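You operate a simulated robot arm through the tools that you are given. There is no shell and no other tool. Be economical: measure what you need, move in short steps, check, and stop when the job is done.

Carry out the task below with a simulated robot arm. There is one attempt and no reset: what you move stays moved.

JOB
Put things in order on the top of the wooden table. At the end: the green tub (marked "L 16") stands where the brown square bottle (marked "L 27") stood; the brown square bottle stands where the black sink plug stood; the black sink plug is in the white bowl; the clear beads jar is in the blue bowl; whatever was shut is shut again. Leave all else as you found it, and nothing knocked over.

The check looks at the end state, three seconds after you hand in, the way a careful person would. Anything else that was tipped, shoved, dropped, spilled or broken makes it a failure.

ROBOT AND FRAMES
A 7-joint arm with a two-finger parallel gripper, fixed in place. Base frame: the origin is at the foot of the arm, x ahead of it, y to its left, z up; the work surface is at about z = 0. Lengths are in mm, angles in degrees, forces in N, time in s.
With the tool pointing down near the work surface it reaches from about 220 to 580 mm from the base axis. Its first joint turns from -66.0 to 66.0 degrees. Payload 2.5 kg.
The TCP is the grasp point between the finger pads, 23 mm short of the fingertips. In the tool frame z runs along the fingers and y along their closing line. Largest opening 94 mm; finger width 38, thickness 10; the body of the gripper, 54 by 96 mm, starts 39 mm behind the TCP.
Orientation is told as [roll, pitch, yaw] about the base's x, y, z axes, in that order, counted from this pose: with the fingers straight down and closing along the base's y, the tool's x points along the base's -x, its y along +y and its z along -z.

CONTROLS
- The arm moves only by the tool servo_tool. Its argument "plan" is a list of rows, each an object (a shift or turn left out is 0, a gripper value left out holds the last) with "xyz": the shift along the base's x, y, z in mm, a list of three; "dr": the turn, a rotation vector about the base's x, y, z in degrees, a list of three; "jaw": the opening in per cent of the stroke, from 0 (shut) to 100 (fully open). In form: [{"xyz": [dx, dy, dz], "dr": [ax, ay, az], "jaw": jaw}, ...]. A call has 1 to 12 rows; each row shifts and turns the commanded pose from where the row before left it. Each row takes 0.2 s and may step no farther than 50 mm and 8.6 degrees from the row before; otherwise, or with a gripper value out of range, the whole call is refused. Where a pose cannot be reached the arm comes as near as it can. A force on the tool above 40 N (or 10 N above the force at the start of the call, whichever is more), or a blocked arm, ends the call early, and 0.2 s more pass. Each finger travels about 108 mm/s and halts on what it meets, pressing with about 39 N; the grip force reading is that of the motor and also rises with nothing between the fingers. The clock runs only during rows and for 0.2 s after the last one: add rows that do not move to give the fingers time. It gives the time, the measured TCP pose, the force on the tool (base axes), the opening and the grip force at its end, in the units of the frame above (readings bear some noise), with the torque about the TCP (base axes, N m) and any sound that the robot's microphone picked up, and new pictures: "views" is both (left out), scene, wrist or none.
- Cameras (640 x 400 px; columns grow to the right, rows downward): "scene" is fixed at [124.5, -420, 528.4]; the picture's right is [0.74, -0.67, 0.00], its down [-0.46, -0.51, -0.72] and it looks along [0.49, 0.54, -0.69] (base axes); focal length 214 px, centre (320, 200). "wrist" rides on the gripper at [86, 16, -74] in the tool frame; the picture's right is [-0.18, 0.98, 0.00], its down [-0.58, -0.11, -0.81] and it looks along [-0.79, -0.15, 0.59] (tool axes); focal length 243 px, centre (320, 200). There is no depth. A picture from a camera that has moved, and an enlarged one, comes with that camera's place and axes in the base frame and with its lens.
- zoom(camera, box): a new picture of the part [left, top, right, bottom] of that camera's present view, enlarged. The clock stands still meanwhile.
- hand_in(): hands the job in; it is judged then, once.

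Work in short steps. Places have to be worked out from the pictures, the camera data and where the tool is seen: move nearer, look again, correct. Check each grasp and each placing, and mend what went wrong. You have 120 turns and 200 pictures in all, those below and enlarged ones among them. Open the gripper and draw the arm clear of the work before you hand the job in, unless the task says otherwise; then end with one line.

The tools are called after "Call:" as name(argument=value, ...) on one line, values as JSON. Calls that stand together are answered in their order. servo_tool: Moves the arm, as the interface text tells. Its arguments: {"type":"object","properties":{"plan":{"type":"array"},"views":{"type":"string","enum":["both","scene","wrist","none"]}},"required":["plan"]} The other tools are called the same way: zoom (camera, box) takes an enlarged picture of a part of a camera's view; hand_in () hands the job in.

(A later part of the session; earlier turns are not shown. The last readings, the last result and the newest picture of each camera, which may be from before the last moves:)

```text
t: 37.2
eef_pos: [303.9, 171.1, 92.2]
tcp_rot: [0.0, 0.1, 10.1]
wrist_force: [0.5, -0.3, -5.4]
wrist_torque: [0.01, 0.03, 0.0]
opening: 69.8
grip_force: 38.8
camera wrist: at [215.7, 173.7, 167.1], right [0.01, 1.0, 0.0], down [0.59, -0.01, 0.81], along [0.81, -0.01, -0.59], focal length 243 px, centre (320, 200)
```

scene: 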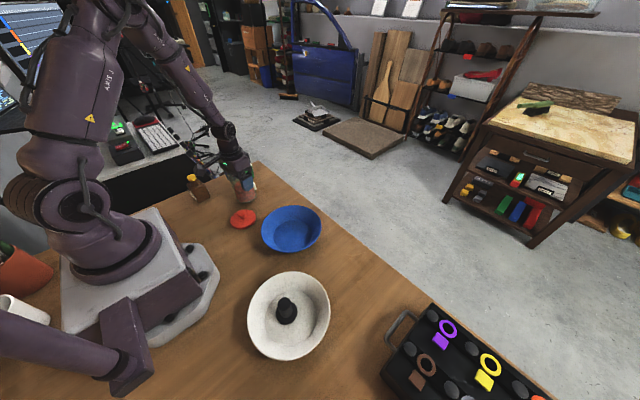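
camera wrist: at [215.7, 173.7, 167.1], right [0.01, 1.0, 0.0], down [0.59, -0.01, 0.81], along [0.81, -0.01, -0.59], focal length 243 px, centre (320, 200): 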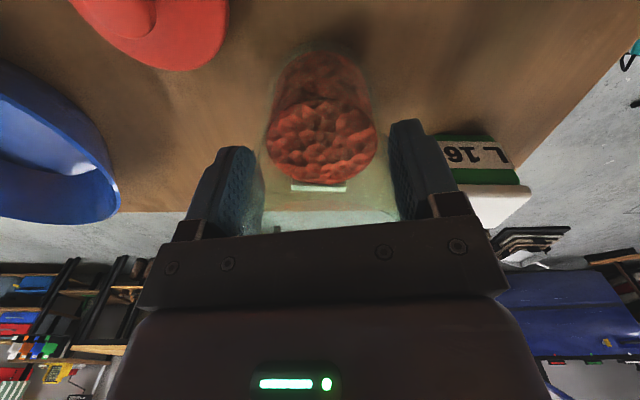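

Jar held (about 5 N), beads level. I lift it and carry it smoothly toward the blue bowl (centre about (331,-70)).

Call:
servo_tool(plan=[{"xyz": [0, 0, 25]}, {"xyz": [0, 0, 35]}, {"xyz": [0, -15, 35]}, {"xyz": [0, -30, 15]}, {"xyz": [2, -35, 0]}, {"xyz": [2, -35, 0]}, {"xyz": [2, -35, 0]}, {"xyz": [0, -30, 0]}, {"xyz": [0, -15, 0]}, {}, {}], views="both")

```text
t: 39.6
eef_pos: [311.6, -23.5, 200.3]
tcp_rot: [0.1, 0.1, 10.0]
wrist_force: [-0.3, -0.7, -6.0]
wrist_torque: [0.0, 0.01, 0.01]
opening: 69.7
grip_force: 39.1
camera wrist: at [223.7, -21.6, 275.5], right [0.01, 1.0, 0.0], down [0.59, -0.01, 0.81], along [0.81, -0.01, -0.59], focal length 243 px, centre (320, 200)
```

scene: 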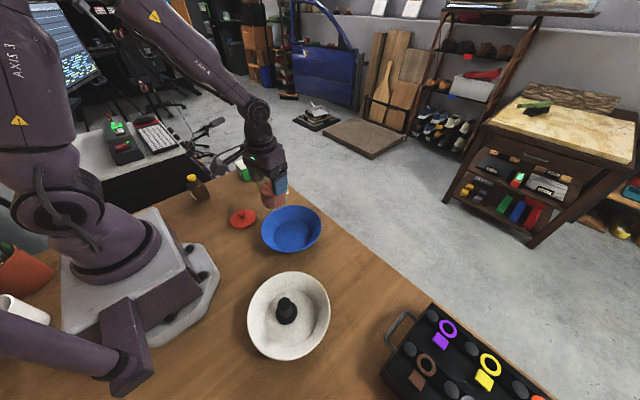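
wrist: 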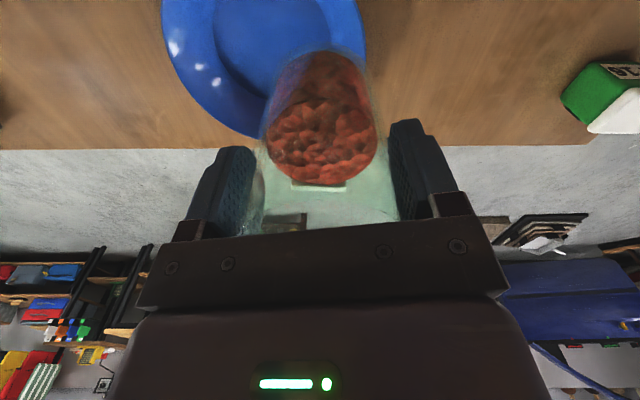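

The bowl centre now measures about (328,-69). I move over it and begin lowering.

Call:
servo_tool(plan=[{"xyz": [8, -20, 0]}, {"xyz": [8, -25, 0]}, {"xyz": [0, 0, -25]}, {"xyz": [0, 0, -30]}, {"xyz": [0, 0, -25]}, {}], views="both")

```text
t: 41.0
eef_pos: [325.9, -66.4, 121.7]
tcp_rot: [0.1, 0.2, 9.9]
wrist_force: [1.1, 0.5, -5.6]
wrist_torque: [-0.01, 0.03, 0.04]
opening: 69.5
grip_force: 39.0
camera wrist: at [237.4, -65.3, 195.6], right [0.01, 1.0, 0.0], down [0.59, -0.01, 0.81], along [0.81, -0.01, -0.59], focal length 243 px, centre (320, 200)
```

scene: 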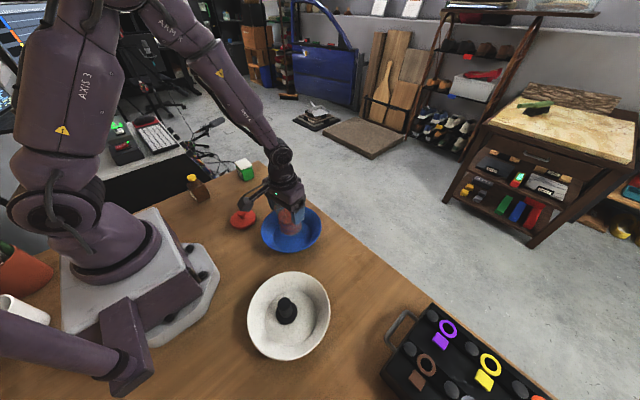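
wrist: 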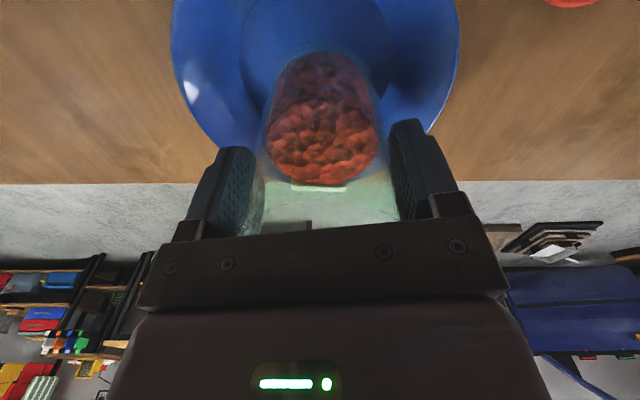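

Refit of the rim gives (331,-69). I correct by (+5,-3) and lower to just above the floor.

Call:
servo_tool(plan=[{"xyz": [5, -3, 0]}, {"xyz": [0, 0, -15]}, {"xyz": [0, 0, -11]}, {}], views="none")

Call:
servo_tool(plan=[{"xyz": [0, 0, -2]}, {}], views="none")

Call:
servo_tool(plan=[{"xyz": [0, 0, -2]}, {}], views="none")

```text
t: 42.0
eef_pos: [329.8, -70.3, 95.3]
tcp_rot: [0.0, 0.1, 10.0]
wrist_force: [0.0, 0.3, -5.3]
wrist_torque: [0.04, 0.07, -0.02]
opening: 69.6
grip_force: 38.3
```

```text
t: 42.6
eef_pos: [330.8, -69.8, 92.0]
tcp_rot: [0.0, 0.1, 10.0]
wrist_force: [-0.3, 0.3, -4.3]
wrist_torque: [0.0, 0.04, -0.04]
opening: 69.7
grip_force: 39.0
```

```text
t: 43.2
eef_pos: [331.6, -70.4, 92.7]
tcp_rot: [0.0, -0.1, 10.0]
wrist_force: [-3.4, 2.6, 17.9]
wrist_torque: [0.13, 0.18, 0.2]
opening: 69.5
grip_force: 39.4
```

Contact with the bowl floor (18 N). I ease up 1 mm, release, and rise straight up.

Call:
servo_tool(plan=[{"xyz": [0, 0, 1]}, {}, {"jaw": 82}, {"jaw": 100}, {"jaw": 100}, {"xyz": [0, 0, 25]}, {"xyz": [0, 0, 40]}, {"xyz": [-20, 0, 40]}, {}], views="both")

Call:
zoom(camera="scene", box=[250, 170, 340, 260])

```text
t: 45.2
eef_pos: [309.3, -71.3, 198.7]
tcp_rot: [0.1, 0.1, 10.0]
wrist_force: [-0.4, -0.2, -0.2]
wrist_torque: [0.01, -0.02, 0.01]
opening: 94.2
grip_force: 0.0
camera wrist: at [222.0, -69.3, 272.2], right [0.01, 1.0, 0.0], down [0.59, -0.01, 0.81], along [0.81, -0.01, -0.59], focal length 243 px, centre (320, 200)
```

scene: 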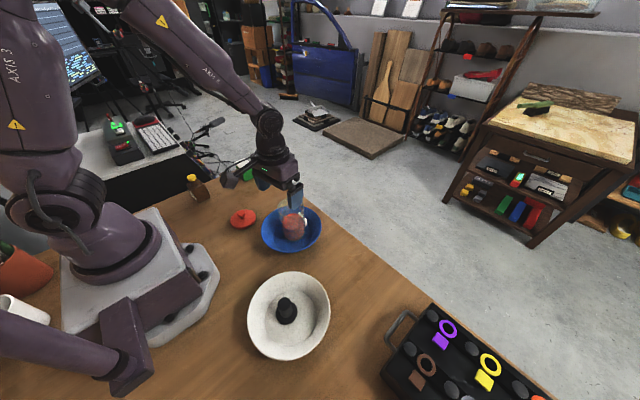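
wrist: 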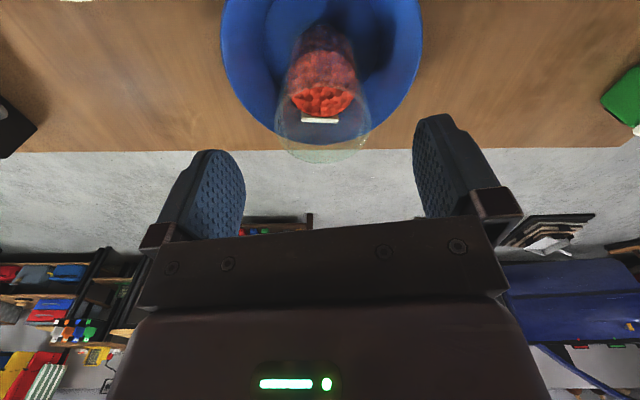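

```text
4.44 times, centred on (295, 215) of scene
camera zoom: at [124.5, -420.0, 528.4], right [0.74, -0.67, 0.0], down [-0.46, -0.51, -0.72], along [0.49, 0.54, -0.69], focal length 953 px, centre (431, 133)
```

zoom: 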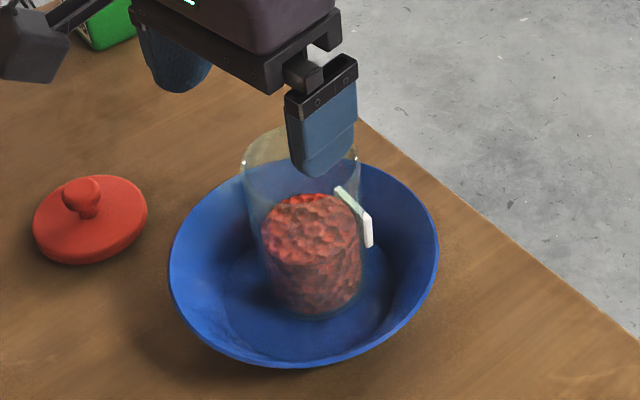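

The jar stands upright and centred in the blue bowl, nothing spilled. Now I fetch the lid at about (242,85).

Call:
servo_tool(plan=[{"xyz": [-20, 40, 0]}, {"xyz": [-20, 42, 0]}, {"xyz": [-15, 42, 0]}, {"xyz": [-12, 32, -15]}, {"xyz": [0, 0, -45]}, {"xyz": [0, 0, -45]}, {}], views="wrist")

```text
t: 46.8
eef_pos: [242.6, 85.2, 91.4]
tcp_rot: [-0.1, 0.0, 10.1]
wrist_force: [-0.1, -0.3, 0.3]
wrist_torque: [0.03, 0.0, -0.02]
opening: 94.2
grip_force: 0.1
camera wrist: at [154.6, 87.2, 166.0], right [0.01, 1.0, 0.0], down [0.59, -0.01, 0.81], along [0.81, -0.01, -0.59], focal length 243 px, centre (320, 200)
```

wrist: 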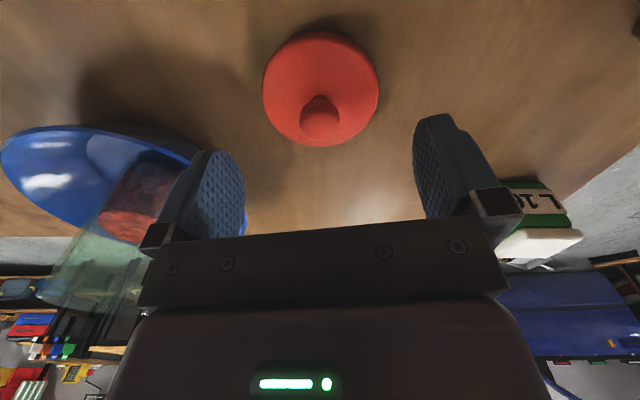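

Lid is centred. I descend to z about 25 and grip the rim.

Call:
servo_tool(plan=[{"xyz": [0, 0, -35]}, {"xyz": [0, 0, -25]}, {"xyz": [0, 0, -6]}, {}, {"jaw": 0}, {"jaw": 0}, {}], views="wrist")

```text
t: 48.4
eef_pos: [243.1, 85.7, 26.9]
tcp_rot: [0.0, 0.2, 9.9]
wrist_force: [0.4, 0.2, -0.4]
wrist_torque: [0.01, 0.0, -0.01]
opening: 75.8
grip_force: 39.5
camera wrist: at [155.7, 87.6, 101.2], right [0.01, 1.0, 0.0], down [0.59, -0.01, 0.81], along [0.81, -0.01, -0.59], focal length 243 px, centre (320, 200)
```

wrist: 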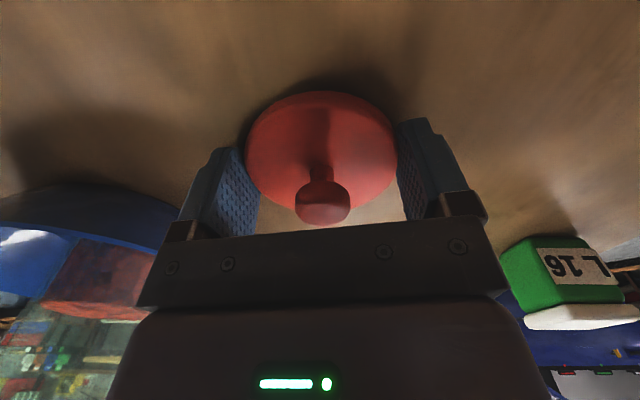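

Lid gripped. I lift it and carry it above the jar at (330,-70).

Call:
servo_tool(plan=[{"xyz": [0, 0, 45]}, {"xyz": [0, 0, 45]}, {"xyz": [0, 0, 45]}, {"xyz": [0, 0, 42]}, {"xyz": [22, -38, 0]}, {"xyz": [22, -40, 0]}, {"xyz": [22, -40, 0]}, {"xyz": [21.5, -37.5, 0]}, {}, {}], views="both")

Call:
zoom(camera="scene", box=[250, 150, 340, 260])

```text
t: 50.6
eef_pos: [332.1, -72.1, 204.8]
tcp_rot: [0.0, 0.1, 10.0]
wrist_force: [0.4, -0.6, -0.4]
wrist_torque: [0.0, 0.03, -0.02]
opening: 76.1
grip_force: 38.9
camera wrist: at [244.0, -70.0, 279.9], right [0.01, 1.0, 0.0], down [0.59, -0.01, 0.81], along [0.81, -0.01, -0.59], focal length 243 px, centre (320, 200)
```

scene: 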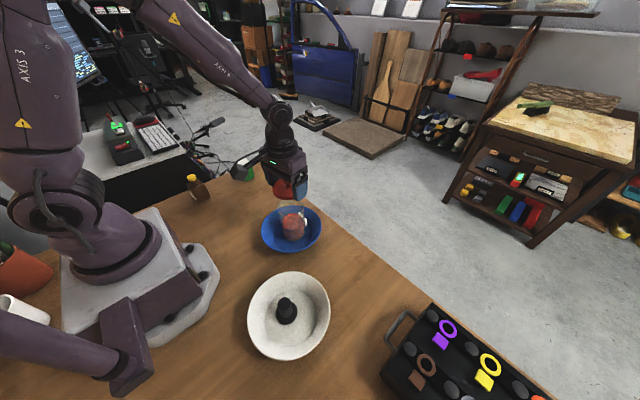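
wrist: 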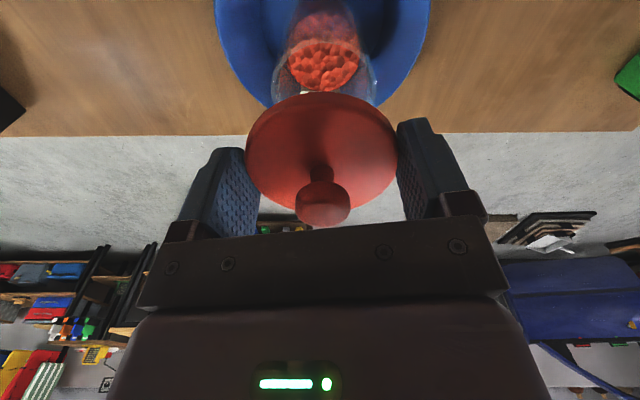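

```text
3.64 times, centred on (295, 205) of scene
camera zoom: at [124.5, -420.0, 528.4], right [0.74, -0.67, 0.0], down [-0.46, -0.51, -0.72], along [0.49, 0.54, -0.69], focal length 780 px, centre (411, 182)
```

zoom: 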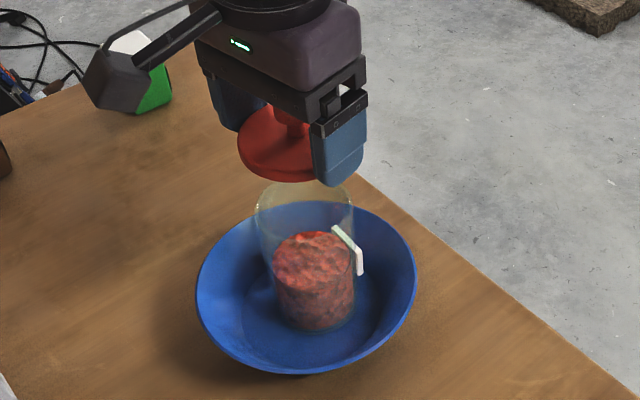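

Lid is aligned over the jar. I descend to z≈152 and then go in small steps.

Call:
servo_tool(plan=[{"xyz": [-1, 1, -25]}, {"xyz": [0, 0, -20]}, {"xyz": [0, 0, -8]}, {}], views="wrist")

Call:
zoom(camera="scene", box=[265, 170, 325, 240])

```text
t: 51.6
eef_pos: [331.2, -70.0, 151.8]
tcp_rot: [0.0, -0.1, 10.1]
wrist_force: [-0.3, -0.2, -0.6]
wrist_torque: [-0.01, 0.02, 0.02]
opening: 76.0
grip_force: 38.7
camera wrist: at [243.2, -68.0, 225.9], right [0.01, 1.0, 0.0], down [0.59, -0.01, 0.81], along [0.81, -0.01, -0.59], focal length 243 px, centre (320, 200)
```

wrist: 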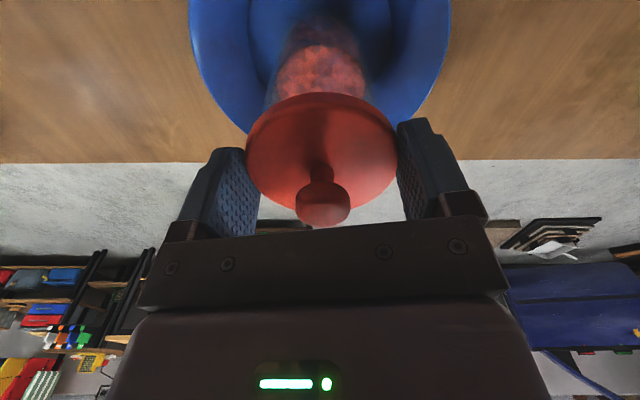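

```text
5.71 times, centred on (295, 205) of scene
camera zoom: at [124.5, -420.0, 528.4], right [0.74, -0.67, 0.0], down [-0.46, -0.51, -0.72], along [0.49, 0.54, -0.69], focal length 1226 px, centre (463, 171)
```

zoom: 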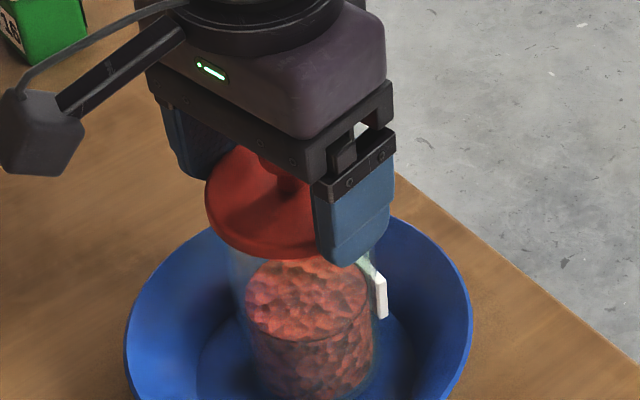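

Aligned. Lowering in small steps with force checks.

Call:
servo_tool(plan=[{"xyz": [0, 0, -2]}, {"xyz": [0, 0, -2]}, {}], views="none")

Call:
servo_tool(plan=[{"xyz": [0, 0, -2]}, {}], views="none")

Call:
servo_tool(plan=[{"xyz": [0, 0, -2]}, {}], views="none")

```text
t: 52.4
eef_pos: [330.6, -69.0, 147.3]
tcp_rot: [0.1, 0.1, 10.0]
wrist_force: [-0.4, 0.1, 0.2]
wrist_torque: [-0.04, -0.01, 0.01]
opening: 75.9
grip_force: 38.6
```

```text
t: 53.0
eef_pos: [331.6, -70.4, 145.2]
tcp_rot: [0.1, 0.1, 10.0]
wrist_force: [0.9, -0.6, 0.4]
wrist_torque: [0.0, 0.0, 0.03]
opening: 76.0
grip_force: 38.3
```

```text
t: 53.6
eef_pos: [330.7, -70.3, 144.0]
tcp_rot: [0.0, 0.0, 10.0]
wrist_force: [-6.8, -0.5, 25.4]
wrist_torque: [0.14, 0.32, -0.02]
opening: 75.6
grip_force: 39.0
heard: snap
```

Snap heard at seating with 25 N contact. I inspect before releasing.

Call:
zoom(camera="scene", box=[265, 170, 325, 240])

Call:
servo_tool(plan=[{"jaw": 88}, {"jaw": 100}, {"jaw": 100}, {"xyz": [0, 0, 25]}, {"xyz": [0, 0, 35]}, {"xyz": [-30, 0, 30]}, {}], views="wrist")

Call:
zoom(camera="scene", box=[265, 170, 325, 240])

```text
5.71 times, centred on (295, 205) of scene
camera zoom: at [124.4, -420.0, 528.4], right [0.74, -0.67, 0.0], down [-0.46, -0.51, -0.72], along [0.49, 0.54, -0.69], focal length 1226 px, centre (463, 171)
```

zoom: 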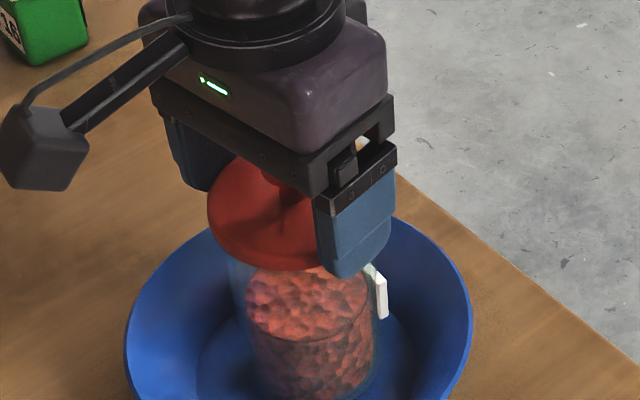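

```text
t: 55.2
eef_pos: [295.8, -68.6, 235.9]
tcp_rot: [0.1, 0.1, 10.1]
wrist_force: [0.4, -0.7, 0.0]
wrist_torque: [-0.02, -0.01, 0.0]
opening: 94.2
grip_force: 0.0
camera wrist: at [208.6, -67.3, 310.5], right [0.01, 1.0, 0.0], down [0.59, -0.01, 0.81], along [0.81, -0.01, -0.59], focal length 243 px, centre (320, 200)
```

wrist: 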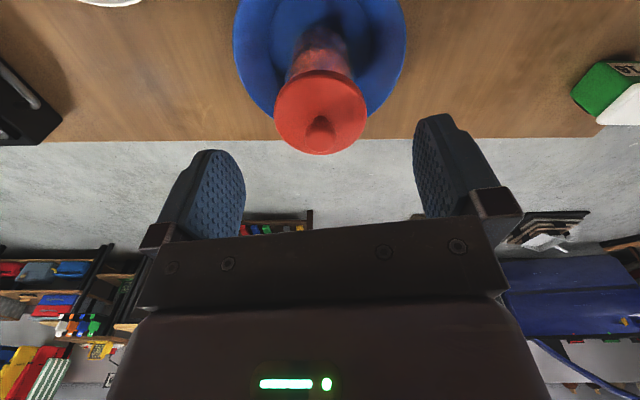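

```text
5.71 times, centred on (295, 205) of scene
camera zoom: at [124.5, -420.0, 528.4], right [0.74, -0.67, 0.0], down [-0.46, -0.51, -0.72], along [0.49, 0.54, -0.69], focal length 1226 px, centre (463, 171)
```

zoom: 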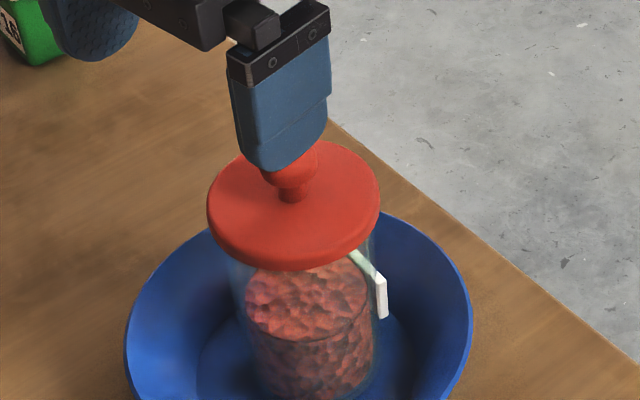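

Call:
zoom(camera="wrist", box=[230, 0, 410, 160])

```text
2.50 times, centred on (320, 80) of wrist
camera zoom: at [208.6, -67.3, 310.5], right [0.01, 1.0, 0.0], down [0.59, -0.01, 0.81], along [0.81, -0.01, -0.59], focal length 606 px, centre (320, 500)
```

zoom: 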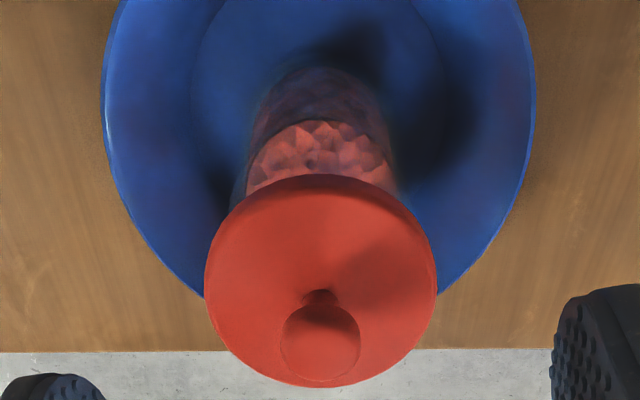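

Lid is seated flat and centred. Now the bottle: I go to view it from near (192,235).

Call:
servo_tool(plan=[{"xyz": [-10, 45, 0]}, {"xyz": [-10, 45, 0]}, {"xyz": [-10, 45, 0]}, {"xyz": [-15, 42, 0]}, {"xyz": [-20, 42, 0]}, {"xyz": [-20, 42, 0]}, {"xyz": [-20, 40, -10]}, {"xyz": [0, 0, -30]}, {}], views="wrist")

```text
t: 57.2
eef_pos: [195.7, 233.3, 194.4]
tcp_rot: [0.1, 0.0, 10.1]
wrist_force: [-0.8, -0.8, -0.8]
wrist_torque: [0.02, 0.02, 0.03]
opening: 93.9
grip_force: 0.1
camera wrist: at [108.0, 234.4, 268.7], right [0.01, 1.0, 0.0], down [0.59, -0.01, 0.81], along [0.81, -0.01, -0.59], focal length 243 px, centre (320, 200)
```

wrist: 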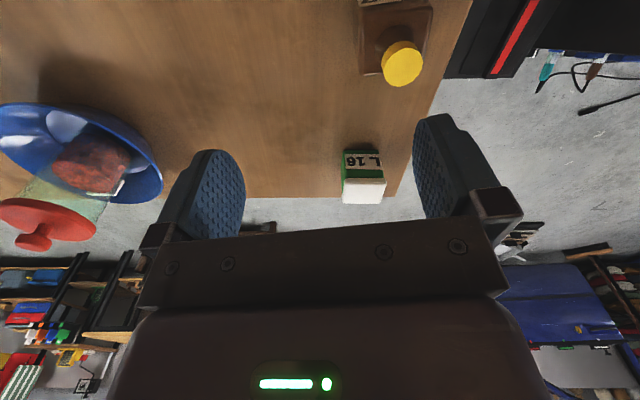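

Call:
zoom(camera="wrist", box=[330, 0, 470, 100])

Call:
zoom(camera="scene", box=[175, 150, 265, 210])

Call:
zoom(camera="wrist", box=[325, 130, 405, 215])

```text
4.00 times, centred on (400, 50) of wrist
camera zoom: at [108.0, 234.4, 268.7], right [0.01, 1.0, 0.0], down [0.59, -0.01, 0.81], along [0.81, -0.01, -0.59], focal length 970 px, centre (0, 800)
```

zoom: 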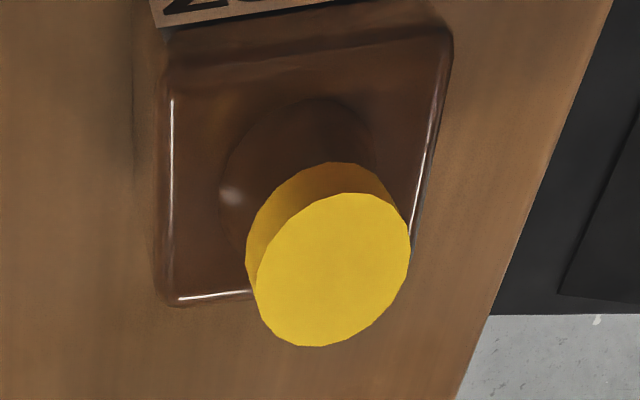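

```text
6.67 times, centred on (220, 180) of scene
camera zoom: at [124.5, -420.0, 528.4], right [0.74, -0.67, 0.0], down [-0.46, -0.51, -0.72], along [0.49, 0.54, -0.69], focal length 1430 px, centre (987, 333)
```

zoom: 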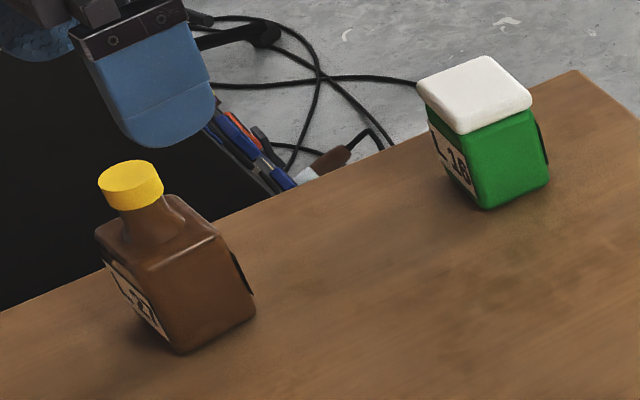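

```text
4.71 times, centred on (365, 172) of wrist
camera zoom: at [108.0, 234.4, 268.7], right [0.01, 1.0, 0.0], down [0.59, -0.01, 0.81], along [0.81, -0.01, -0.59], focal length 1142 px, centre (108, 329)
```

zoom: 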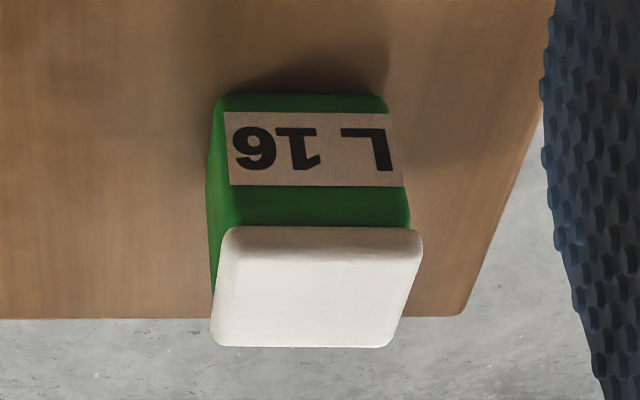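

Bottle is about 47 mm square at (190,291), rotated about 8°, cap top near z 96, shoulder near 57. I move above it with yaw 10.

Call:
servo_tool(plan=[{"xyz": [-3, 29, 0]}, {"xyz": [-3, 29, 0]}, {"xyz": [0, 0, -35]}, {"xyz": [0, 0, -25]}, {}], views="both")

```text
t: 58.4
eef_pos: [189.3, 289.6, 132.3]
tcp_rot: [0.1, 0.1, 10.0]
wrist_force: [-0.3, -0.4, 0.0]
wrist_torque: [-0.03, 0.01, 0.03]
opening: 93.9
grip_force: 0.1
camera wrist: at [100.5, 291.7, 207.4], right [0.01, 1.0, 0.0], down [0.59, -0.01, 0.81], along [0.81, -0.01, -0.59], focal length 243 px, centre (320, 200)
```

scene: 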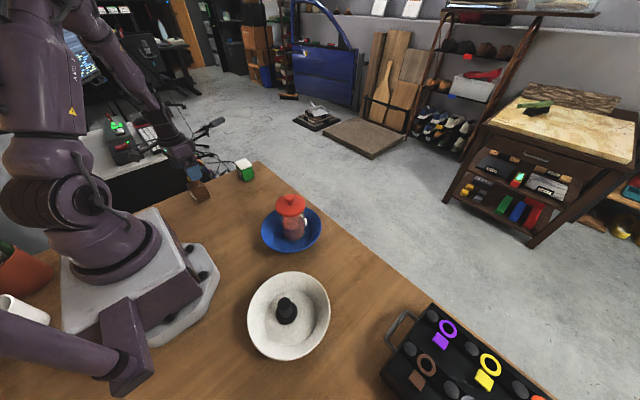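
wrist: 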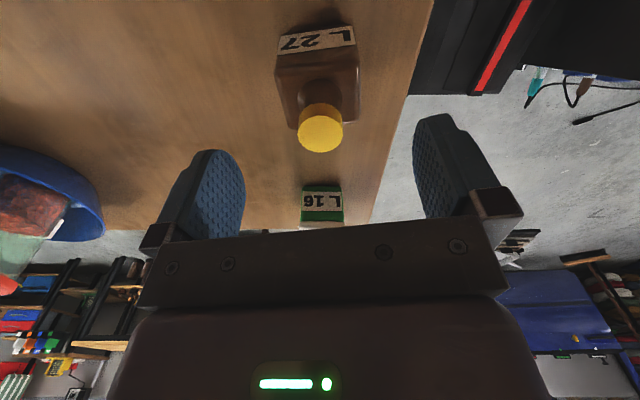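

Call:
zoom(camera="wrist", box=[260, 0, 380, 160])

```text
2.50 times, centred on (320, 80) of wrist
camera zoom: at [100.5, 291.7, 207.4], right [0.01, 1.0, 0.0], down [0.59, -0.01, 0.81], along [0.81, -0.01, -0.59], focal length 606 px, centre (320, 500)
```

zoom: 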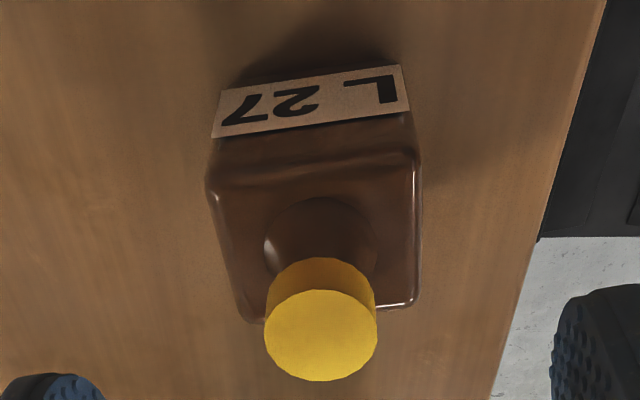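

Bottle centre about (191,291), rotation about 6°. I trim yaw, descend to z=62 and grip the body.

Call:
servo_tool(plan=[{"xyz": [1, 1, -30], "dr": [0, 0, -4]}, {"xyz": [0, 0, -25]}, {"xyz": [0, 0, -15]}, {}, {"jaw": 65}, {"jaw": 0}, {"jaw": 0}, {}], views="wrist")

```text
t: 60.2
eef_pos: [188.7, 289.3, 63.4]
tcp_rot: [0.0, 0.1, 6.0]
wrist_force: [0.3, 0.3, -0.2]
wrist_torque: [-0.02, 0.0, 0.0]
opening: 53.6
grip_force: 38.9
camera wrist: at [101.4, 297.9, 137.9], right [0.08, 1.0, 0.0], down [0.59, -0.05, 0.81], along [0.8, -0.07, -0.59], focal length 243 px, centre (320, 200)
```

wrist: 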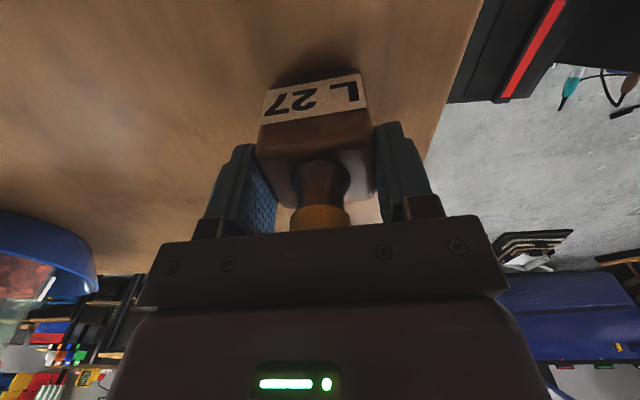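

Bottle gripped (53.6 mm). I lift it and carry it in an arc nearer the base, well above everything.

Call:
servo_tool(plan=[{"xyz": [0, 0, 10]}, {"xyz": [0, 0, 40]}, {"xyz": [0, 0, 45]}, {"xyz": [0, 0, 45]}, {"xyz": [0, 0, 25]}, {"xyz": [20, -36, 0]}, {"xyz": [20, -36, 0]}, {"xyz": [15, -40, 0]}, {"xyz": [10, -44, 0]}, {"xyz": [5, -45, 0]}, {"xyz": [0, -45, 0]}, {}], views="both")

```text
t: 62.8
eef_pos: [260.8, 44.0, 224.0]
tcp_rot: [0.0, 0.1, 6.0]
wrist_force: [-0.6, -0.4, -3.8]
wrist_torque: [0.03, -0.02, -0.02]
opening: 53.8
grip_force: 39.0
camera wrist: at [173.6, 51.4, 299.6], right [0.08, 1.0, 0.0], down [0.59, -0.05, 0.81], along [0.8, -0.06, -0.59], focal length 243 px, centre (320, 200)
```

scene: 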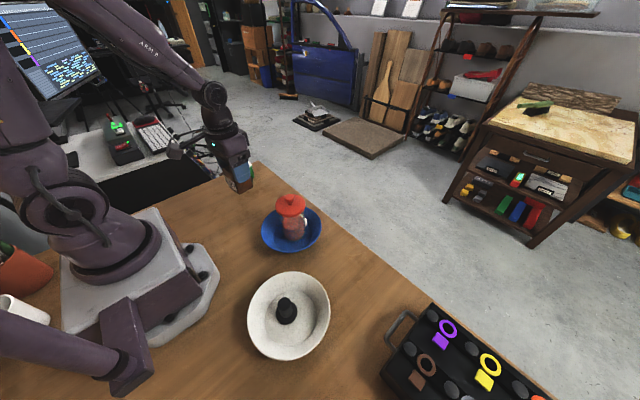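
wrist: 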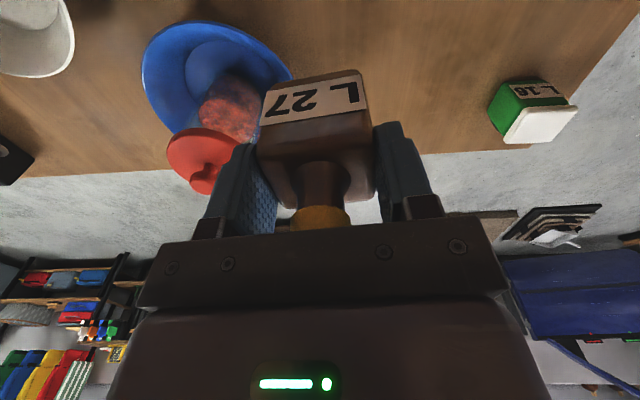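

Continuing past the jar at x≈238, then out to the plug's old spot.

Call:
servo_tool(plan=[{"xyz": [-16, -44, 12]}, {"xyz": [-10, -45, 12]}, {"xyz": [0, -45, 0]}, {"xyz": [5, -45, 0]}, {"xyz": [25, -40, 0]}, {"xyz": [30, -38, 0]}, {"xyz": [25, -40, 0]}, {"xyz": [20, -40, -10]}, {"xyz": [11, -35, -20]}, {"xyz": [0, 0, -40]}, {"xyz": [0, 0, -40]}, {}], views="both")

```text
t: 65.4
eef_pos: [350.2, -328.9, 141.9]
tcp_rot: [0.0, 0.0, 6.0]
wrist_force: [-0.6, 0.7, -3.0]
wrist_torque: [-0.01, 0.03, 0.0]
opening: 53.8
grip_force: 38.6
camera wrist: at [262.4, -321.4, 217.0], right [0.08, 1.0, 0.0], down [0.59, -0.05, 0.81], along [0.8, -0.06, -0.59], focal length 243 px, centre (320, 200)
```

scene: 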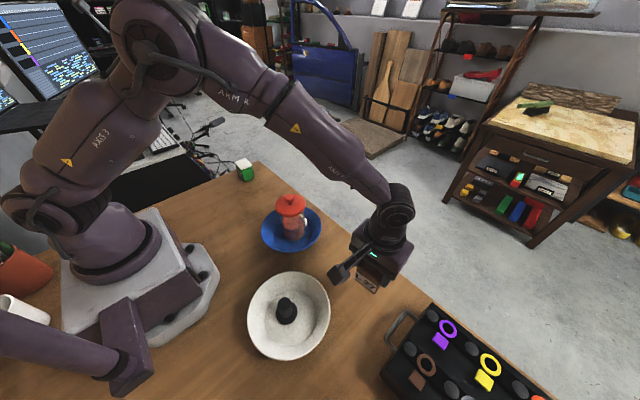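
wrist: 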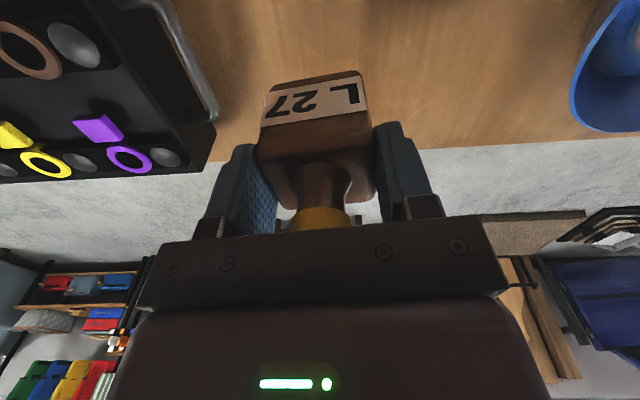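

Over the spot at (350,-329), with the case about 25+ mm clear of the finger. I lower to z≈68, then slowly.

Call:
servo_tool(plan=[{"xyz": [-1, 0.5, -40]}, {"xyz": [0, 0, -25]}, {"xyz": [0, 0, -9]}, {}], views="both")

Call:
servo_tool(plan=[{"xyz": [0, 0, -2]}, {}], views="none")

Call:
servo_tool(plan=[{"xyz": [0, 0, -2]}, {}], views="none")

```text
t: 66.4
eef_pos: [348.5, -328.8, 67.2]
tcp_rot: [0.1, 0.0, 6.0]
wrist_force: [-0.1, -0.2, -3.8]
wrist_torque: [-0.02, 0.0, 0.05]
opening: 53.7
grip_force: 39.2
camera wrist: at [261.3, -320.1, 141.7], right [0.08, 1.0, 0.0], down [0.59, -0.05, 0.81], along [0.8, -0.06, -0.59], focal length 243 px, centre (320, 200)
```

scene: 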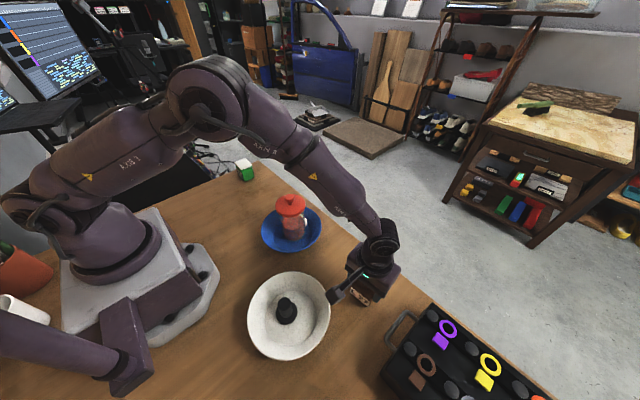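
wrist: 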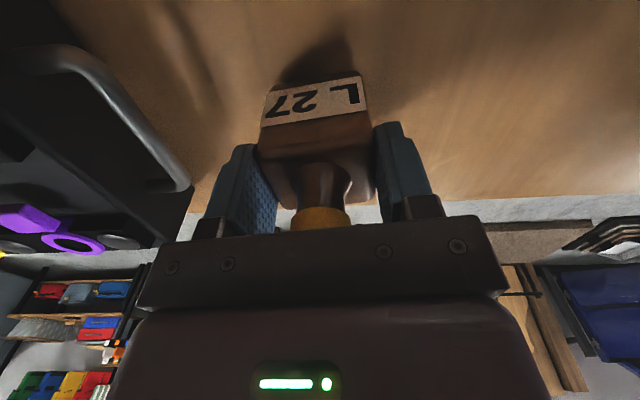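

```text
t: 67.0
eef_pos: [349.3, -327.3, 65.3]
tcp_rot: [0.0, 0.0, 5.9]
wrist_force: [0.1, -0.1, -3.3]
wrist_torque: [-0.01, 0.01, 0.0]
opening: 53.8
grip_force: 38.7
```

```text
t: 67.6
eef_pos: [349.2, -326.8, 63.8]
tcp_rot: [0.0, 0.0, 6.0]
wrist_force: [0.4, -0.4, -3.6]
wrist_torque: [0.02, 0.01, -0.02]
opening: 53.7
grip_force: 39.0
```

Still hanging; two more 1 mm steps to contact.

Call:
servo_tool(plan=[{"xyz": [0, 0, -1]}, {}], views="none")

Call:
servo_tool(plan=[{"xyz": [0, 0, -1]}, {}], views="none")

```text
t: 68.2
eef_pos: [349.5, -327.1, 62.8]
tcp_rot: [0.0, 0.1, 6.0]
wrist_force: [-0.6, 0.3, -2.5]
wrist_torque: [0.0, 0.0, 0.01]
opening: 53.7
grip_force: 39.1
```

```text
t: 68.8
eef_pos: [349.4, -328.4, 64.4]
tcp_rot: [0.0, 0.1, 6.0]
wrist_force: [-1.9, 1.8, 4.9]
wrist_torque: [0.2, -0.06, 0.12]
opening: 54.0
grip_force: 38.6
```

Contact with the table. I release with limited opening (75 mm) and rise straight up.

Call:
servo_tool(plan=[{"jaw": 68}, {"jaw": 80}, {}, {"xyz": [0, 0, 25]}, {"xyz": [0, 0, 45]}, {"xyz": [-20, 10, 40]}, {"xyz": [-25, 15, 30]}, {}], views="both")

Call:
zoom(camera="scene", box=[240, 240, 450, 370])

```text
t: 70.6
eef_pos: [304.0, -302.3, 201.1]
tcp_rot: [0.0, 0.1, 6.0]
wrist_force: [0.9, 0.3, 0.2]
wrist_torque: [-0.02, -0.04, 0.01]
opening: 75.0
grip_force: 0.0
camera wrist: at [215.8, -293.5, 275.8], right [0.08, 1.0, 0.0], down [0.59, -0.05, 0.81], along [0.8, -0.06, -0.59], focal length 243 px, centre (320, 200)
```

scene: 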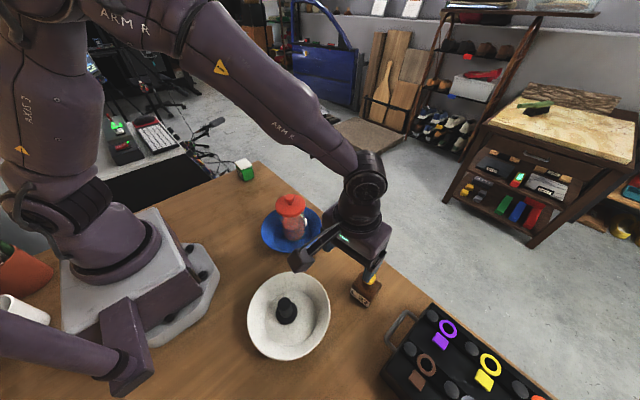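
wrist: 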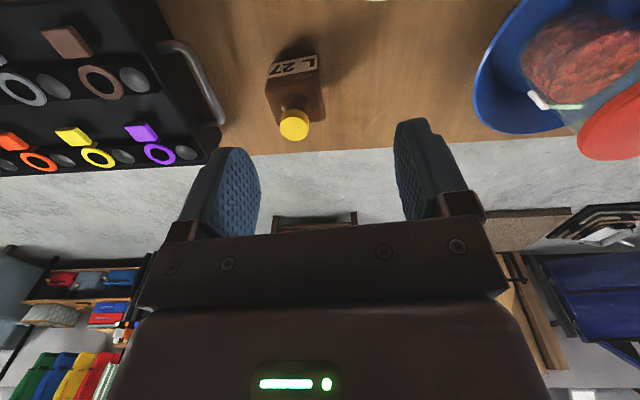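

```text
3.05 times, centred on (345, 305) of scene
camera zoom: at [124.5, -420.0, 528.4], right [0.74, -0.67, 0.0], down [-0.46, -0.51, -0.72], along [0.49, 0.54, -0.69], focal length 654 px, centre (244, -120)
```

zoom: 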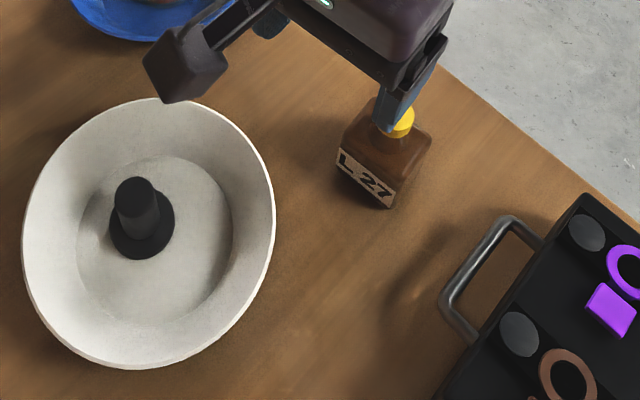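

Bottle stands at the plug's old place. Now I travel to the green tub (estimated centre (376,292), about 52 mm wide, 55 high).

Call:
servo_tool(plan=[{"xyz": [-15, 30, 35], "jaw": 100}, {"xyz": [-20, 44, 5]}, {"xyz": [-10, 48, 0]}, {"xyz": [-5, 48, 0]}, {"xyz": [0, 48, 0]}, {"xyz": [0, 48, 0]}, {"xyz": [0, 48, 0]}, {"xyz": [5, 48, 0]}, {"xyz": [5, 48, 0]}, {"xyz": [5, 48, 0]}, {"xyz": [10, 45, 0]}, {}], views="none")

Call:
servo_tool(plan=[{"xyz": [10, 45, 0], "dr": [0, 0, -6]}, {"xyz": [5, 35, -20]}, {"xyz": [0, 0, -40]}, {}], views="both")

```text
t: 73.2
eef_pos: [282.2, 203.4, 240.0]
tcp_rot: [0.0, 0.1, 6.0]
wrist_force: [-0.7, -0.9, 0.8]
wrist_torque: [0.0, 0.0, -0.04]
opening: 94.0
grip_force: 0.1
```

```text
t: 74.2
eef_pos: [294.9, 283.7, 180.1]
tcp_rot: [0.1, 0.0, 0.1]
wrist_force: [0.3, -0.6, -0.2]
wrist_torque: [-0.01, 0.0, 0.0]
opening: 94.2
grip_force: 0.0
camera wrist: at [209.0, 300.7, 254.8], right [0.18, 0.98, 0.0], down [0.58, -0.11, 0.81], along [0.79, -0.15, -0.59], focal length 243 px, centre (320, 200)
```

scene: 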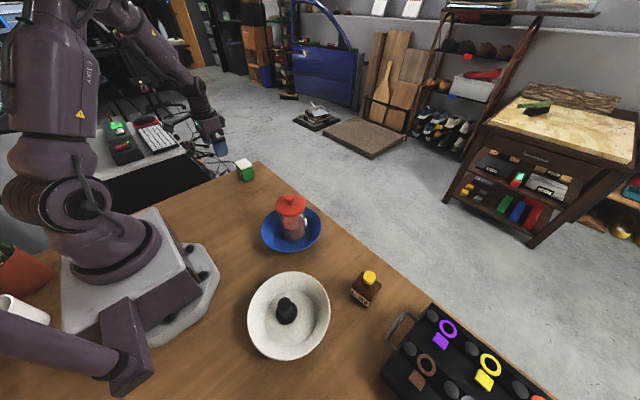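
wrist: 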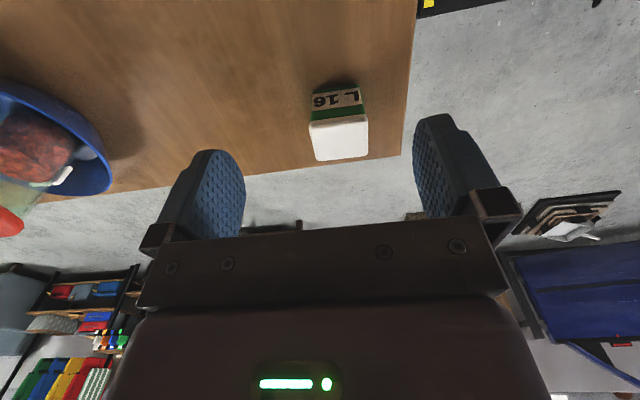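

Call:
zoom(camera="wrist", box=[290, 70, 390, 170])

```text
4.00 times, centred on (340, 120) of wrist
camera zoom: at [209.0, 300.7, 254.8], right [0.18, 0.98, 0.0], down [0.58, -0.11, 0.81], along [0.79, -0.15, -0.59], focal length 970 px, centre (240, 520)
```

zoom: 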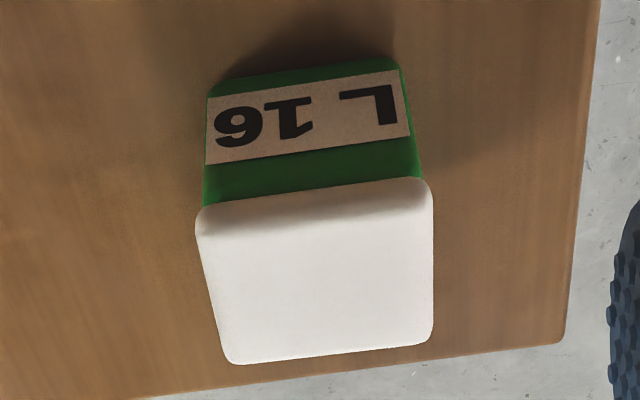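

Tub centre about (377,290.5), axis-aligned, 55 wide. I move above it and descend to z≈60 to check.

Call:
servo_tool(plan=[{"xyz": [40, 3, 0]}, {"xyz": [41, 4, 0]}, {"xyz": [0, 0, -40]}, {"xyz": [0, 0, -35]}, {}], views="wrist")

```text
t: 75.4
eef_pos: [377.1, 290.1, 109.9]
tcp_rot: [0.1, 0.0, 0.0]
wrist_force: [-0.3, 0.1, -0.3]
wrist_torque: [-0.02, 0.0, 0.02]
opening: 94.1
grip_force: 0.1
camera wrist: at [290.0, 307.2, 184.3], right [0.18, 0.98, 0.0], down [0.58, -0.11, 0.81], along [0.79, -0.15, -0.59], focal length 243 px, centre (320, 200)
```

wrist: 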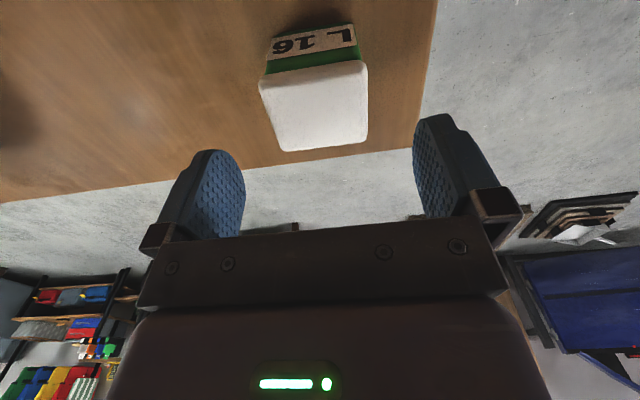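

Centred. Descend to z=32 and close.

Call:
servo_tool(plan=[{"xyz": [-1, 0, -35]}, {"xyz": [0, 0, -30]}, {"xyz": [0, 0, -13]}, {}, {"jaw": 70}, {"jaw": 0}, {"jaw": 0}, {}], views="wrist")

```text
t: 77.2
eef_pos: [375.7, 287.8, 30.4]
tcp_rot: [0.0, 0.2, 0.0]
wrist_force: [-0.3, 1.0, 0.0]
wrist_torque: [0.05, -0.02, 0.03]
opening: 53.7
grip_force: 39.7
camera wrist: at [289.3, 305.3, 105.0], right [0.18, 0.98, 0.0], down [0.58, -0.11, 0.81], along [0.79, -0.15, -0.59], focal length 243 px, centre (320, 200)
```

wrist: 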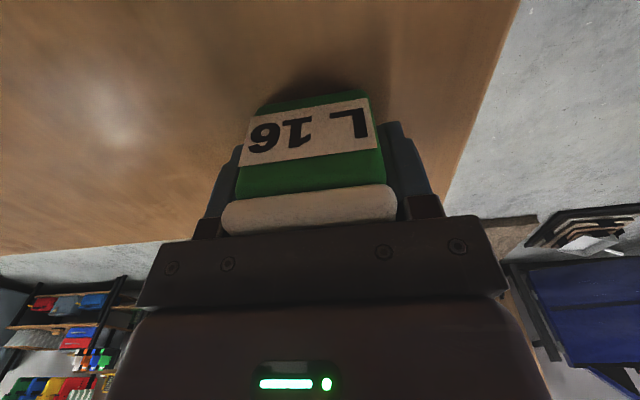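

Tub gripped. Lift and carry in -x to (191,290).

Call:
servo_tool(plan=[{"xyz": [0, 0, 10]}, {"xyz": [0, 0, 40]}, {"xyz": [0, 0, 30]}, {"xyz": [-45, 0.5, 0]}, {"xyz": [-47, 0.5, 0]}, {"xyz": [-47, 0.5, 0]}, {"xyz": [-46, 0.5, 0]}, {}, {}], views="both")

```text
t: 79.2
eef_pos: [192.7, 291.2, 108.7]
tcp_rot: [0.0, -0.1, 0.1]
wrist_force: [0.1, -0.3, -1.4]
wrist_torque: [0.0, -0.01, 0.04]
opening: 53.7
grip_force: 39.1
camera wrist: at [106.7, 307.9, 182.9], right [0.18, 0.98, 0.0], down [0.58, -0.11, 0.81], along [0.79, -0.15, -0.59], focal length 243 px, centre (320, 200)
```

scene: 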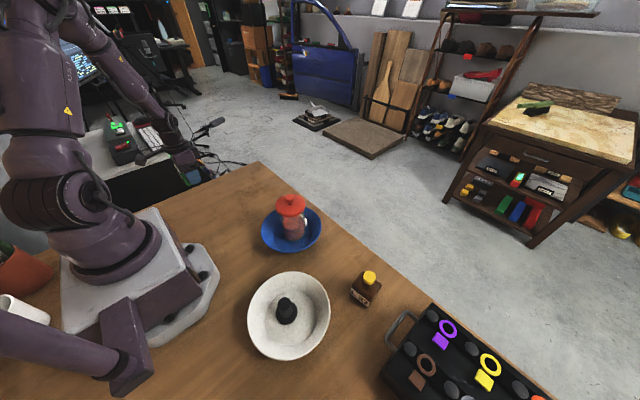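
wrist: 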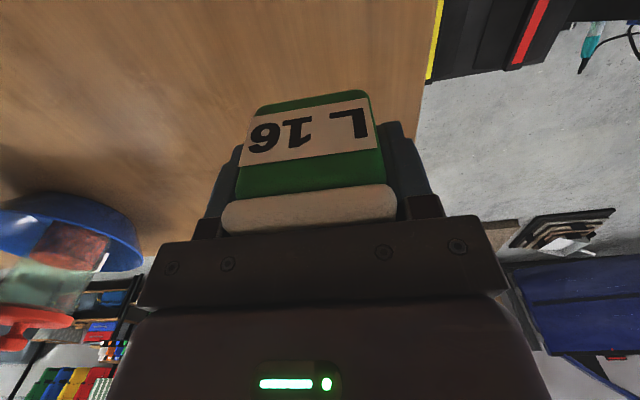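

Over the bottle's old spot with tub and lid together. I lower to z≈34, then gently to contact.

Call:
servo_tool(plan=[{"xyz": [-1, 0, -40]}, {"xyz": [0, 0, -26]}, {"xyz": [0, 0, -8]}, {}], views="none")

Call:
servo_tool(plan=[{"xyz": [0, 0, -2]}, {}], views="none")

Call:
servo_tool(plan=[{"xyz": [0, 0, -1.5]}, {}], views="none")

```text
t: 80.2
eef_pos: [189.6, 288.5, 33.7]
tcp_rot: [0.2, 0.0, 0.0]
wrist_force: [0.3, -0.8, -1.6]
wrist_torque: [0.01, -0.02, 0.01]
opening: 53.9
grip_force: 38.9
```

```text
t: 80.8
eef_pos: [188.3, 288.9, 31.6]
tcp_rot: [0.0, 0.1, -0.1]
wrist_force: [0.0, -0.4, -1.3]
wrist_torque: [0.03, 0.0, -0.01]
opening: 53.8
grip_force: 38.8
```

```text
t: 81.4
eef_pos: [188.2, 289.3, 30.6]
tcp_rot: [0.0, 0.1, 0.0]
wrist_force: [-0.1, 1.0, -1.9]
wrist_torque: [0.0, 0.0, -0.01]
opening: 54.0
grip_force: 39.0
```

Call:
servo_tool(plan=[{"xyz": [1, 0.5, -1]}, {}], views="none")

Call:
servo_tool(plan=[{"xyz": [0, 0, -1]}, {}], views="none")

```text
t: 82.0
eef_pos: [189.5, 290.6, 31.0]
tcp_rot: [0.0, 0.0, 0.0]
wrist_force: [0.3, -0.8, -1.4]
wrist_torque: [0.03, 0.01, -0.03]
opening: 53.7
grip_force: 39.1
```

```text
t: 82.6
eef_pos: [188.6, 291.0, 30.8]
tcp_rot: [0.2, 0.0, 0.0]
wrist_force: [0.3, -1.2, 8.1]
wrist_torque: [-0.22, 0.06, 0.01]
opening: 53.9
grip_force: 39.3
```

Contact. Release and rise straight up, then draw clear.

Call:
servo_tool(plan=[{"jaw": 70}, {"jaw": 90}, {}, {"xyz": [0, 0, 25]}, {"xyz": [0, 0, 45]}, {"xyz": [0, 0, 45]}, {"xyz": [10, -40, 30]}, {"xyz": [20, -40, 20]}, {"xyz": [20, -40, 10]}, {"xyz": [10, -40, 0]}, {}], views="both")

Call:
zoom(camera="scene", box=[160, 140, 340, 260])

Call:
zoom(camera="scene", box=[230, 250, 450, 390])

```text
refused: row 7 steps farther than a row can; nothing moved
```

```text
3.33 times, centred on (250, 200) of scene
camera zoom: at [124.5, -420.0, 528.4], right [0.74, -0.67, 0.0], down [-0.46, -0.51, -0.72], along [0.49, 0.54, -0.69], focal length 715 px, centre (553, 200)
```

zoom: 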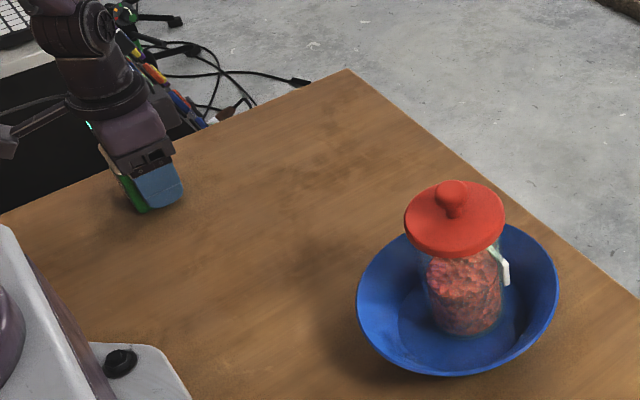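

```text
2.86 times, centred on (340, 320) of scene
camera zoom: at [124.5, -420.0, 528.4], right [0.74, -0.67, 0.0], down [-0.46, -0.51, -0.72], along [0.49, 0.54, -0.69], focal length 613 px, centre (263, -143)
```

zoom: 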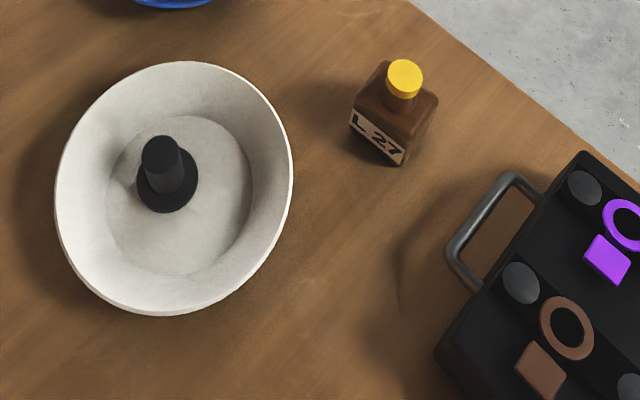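

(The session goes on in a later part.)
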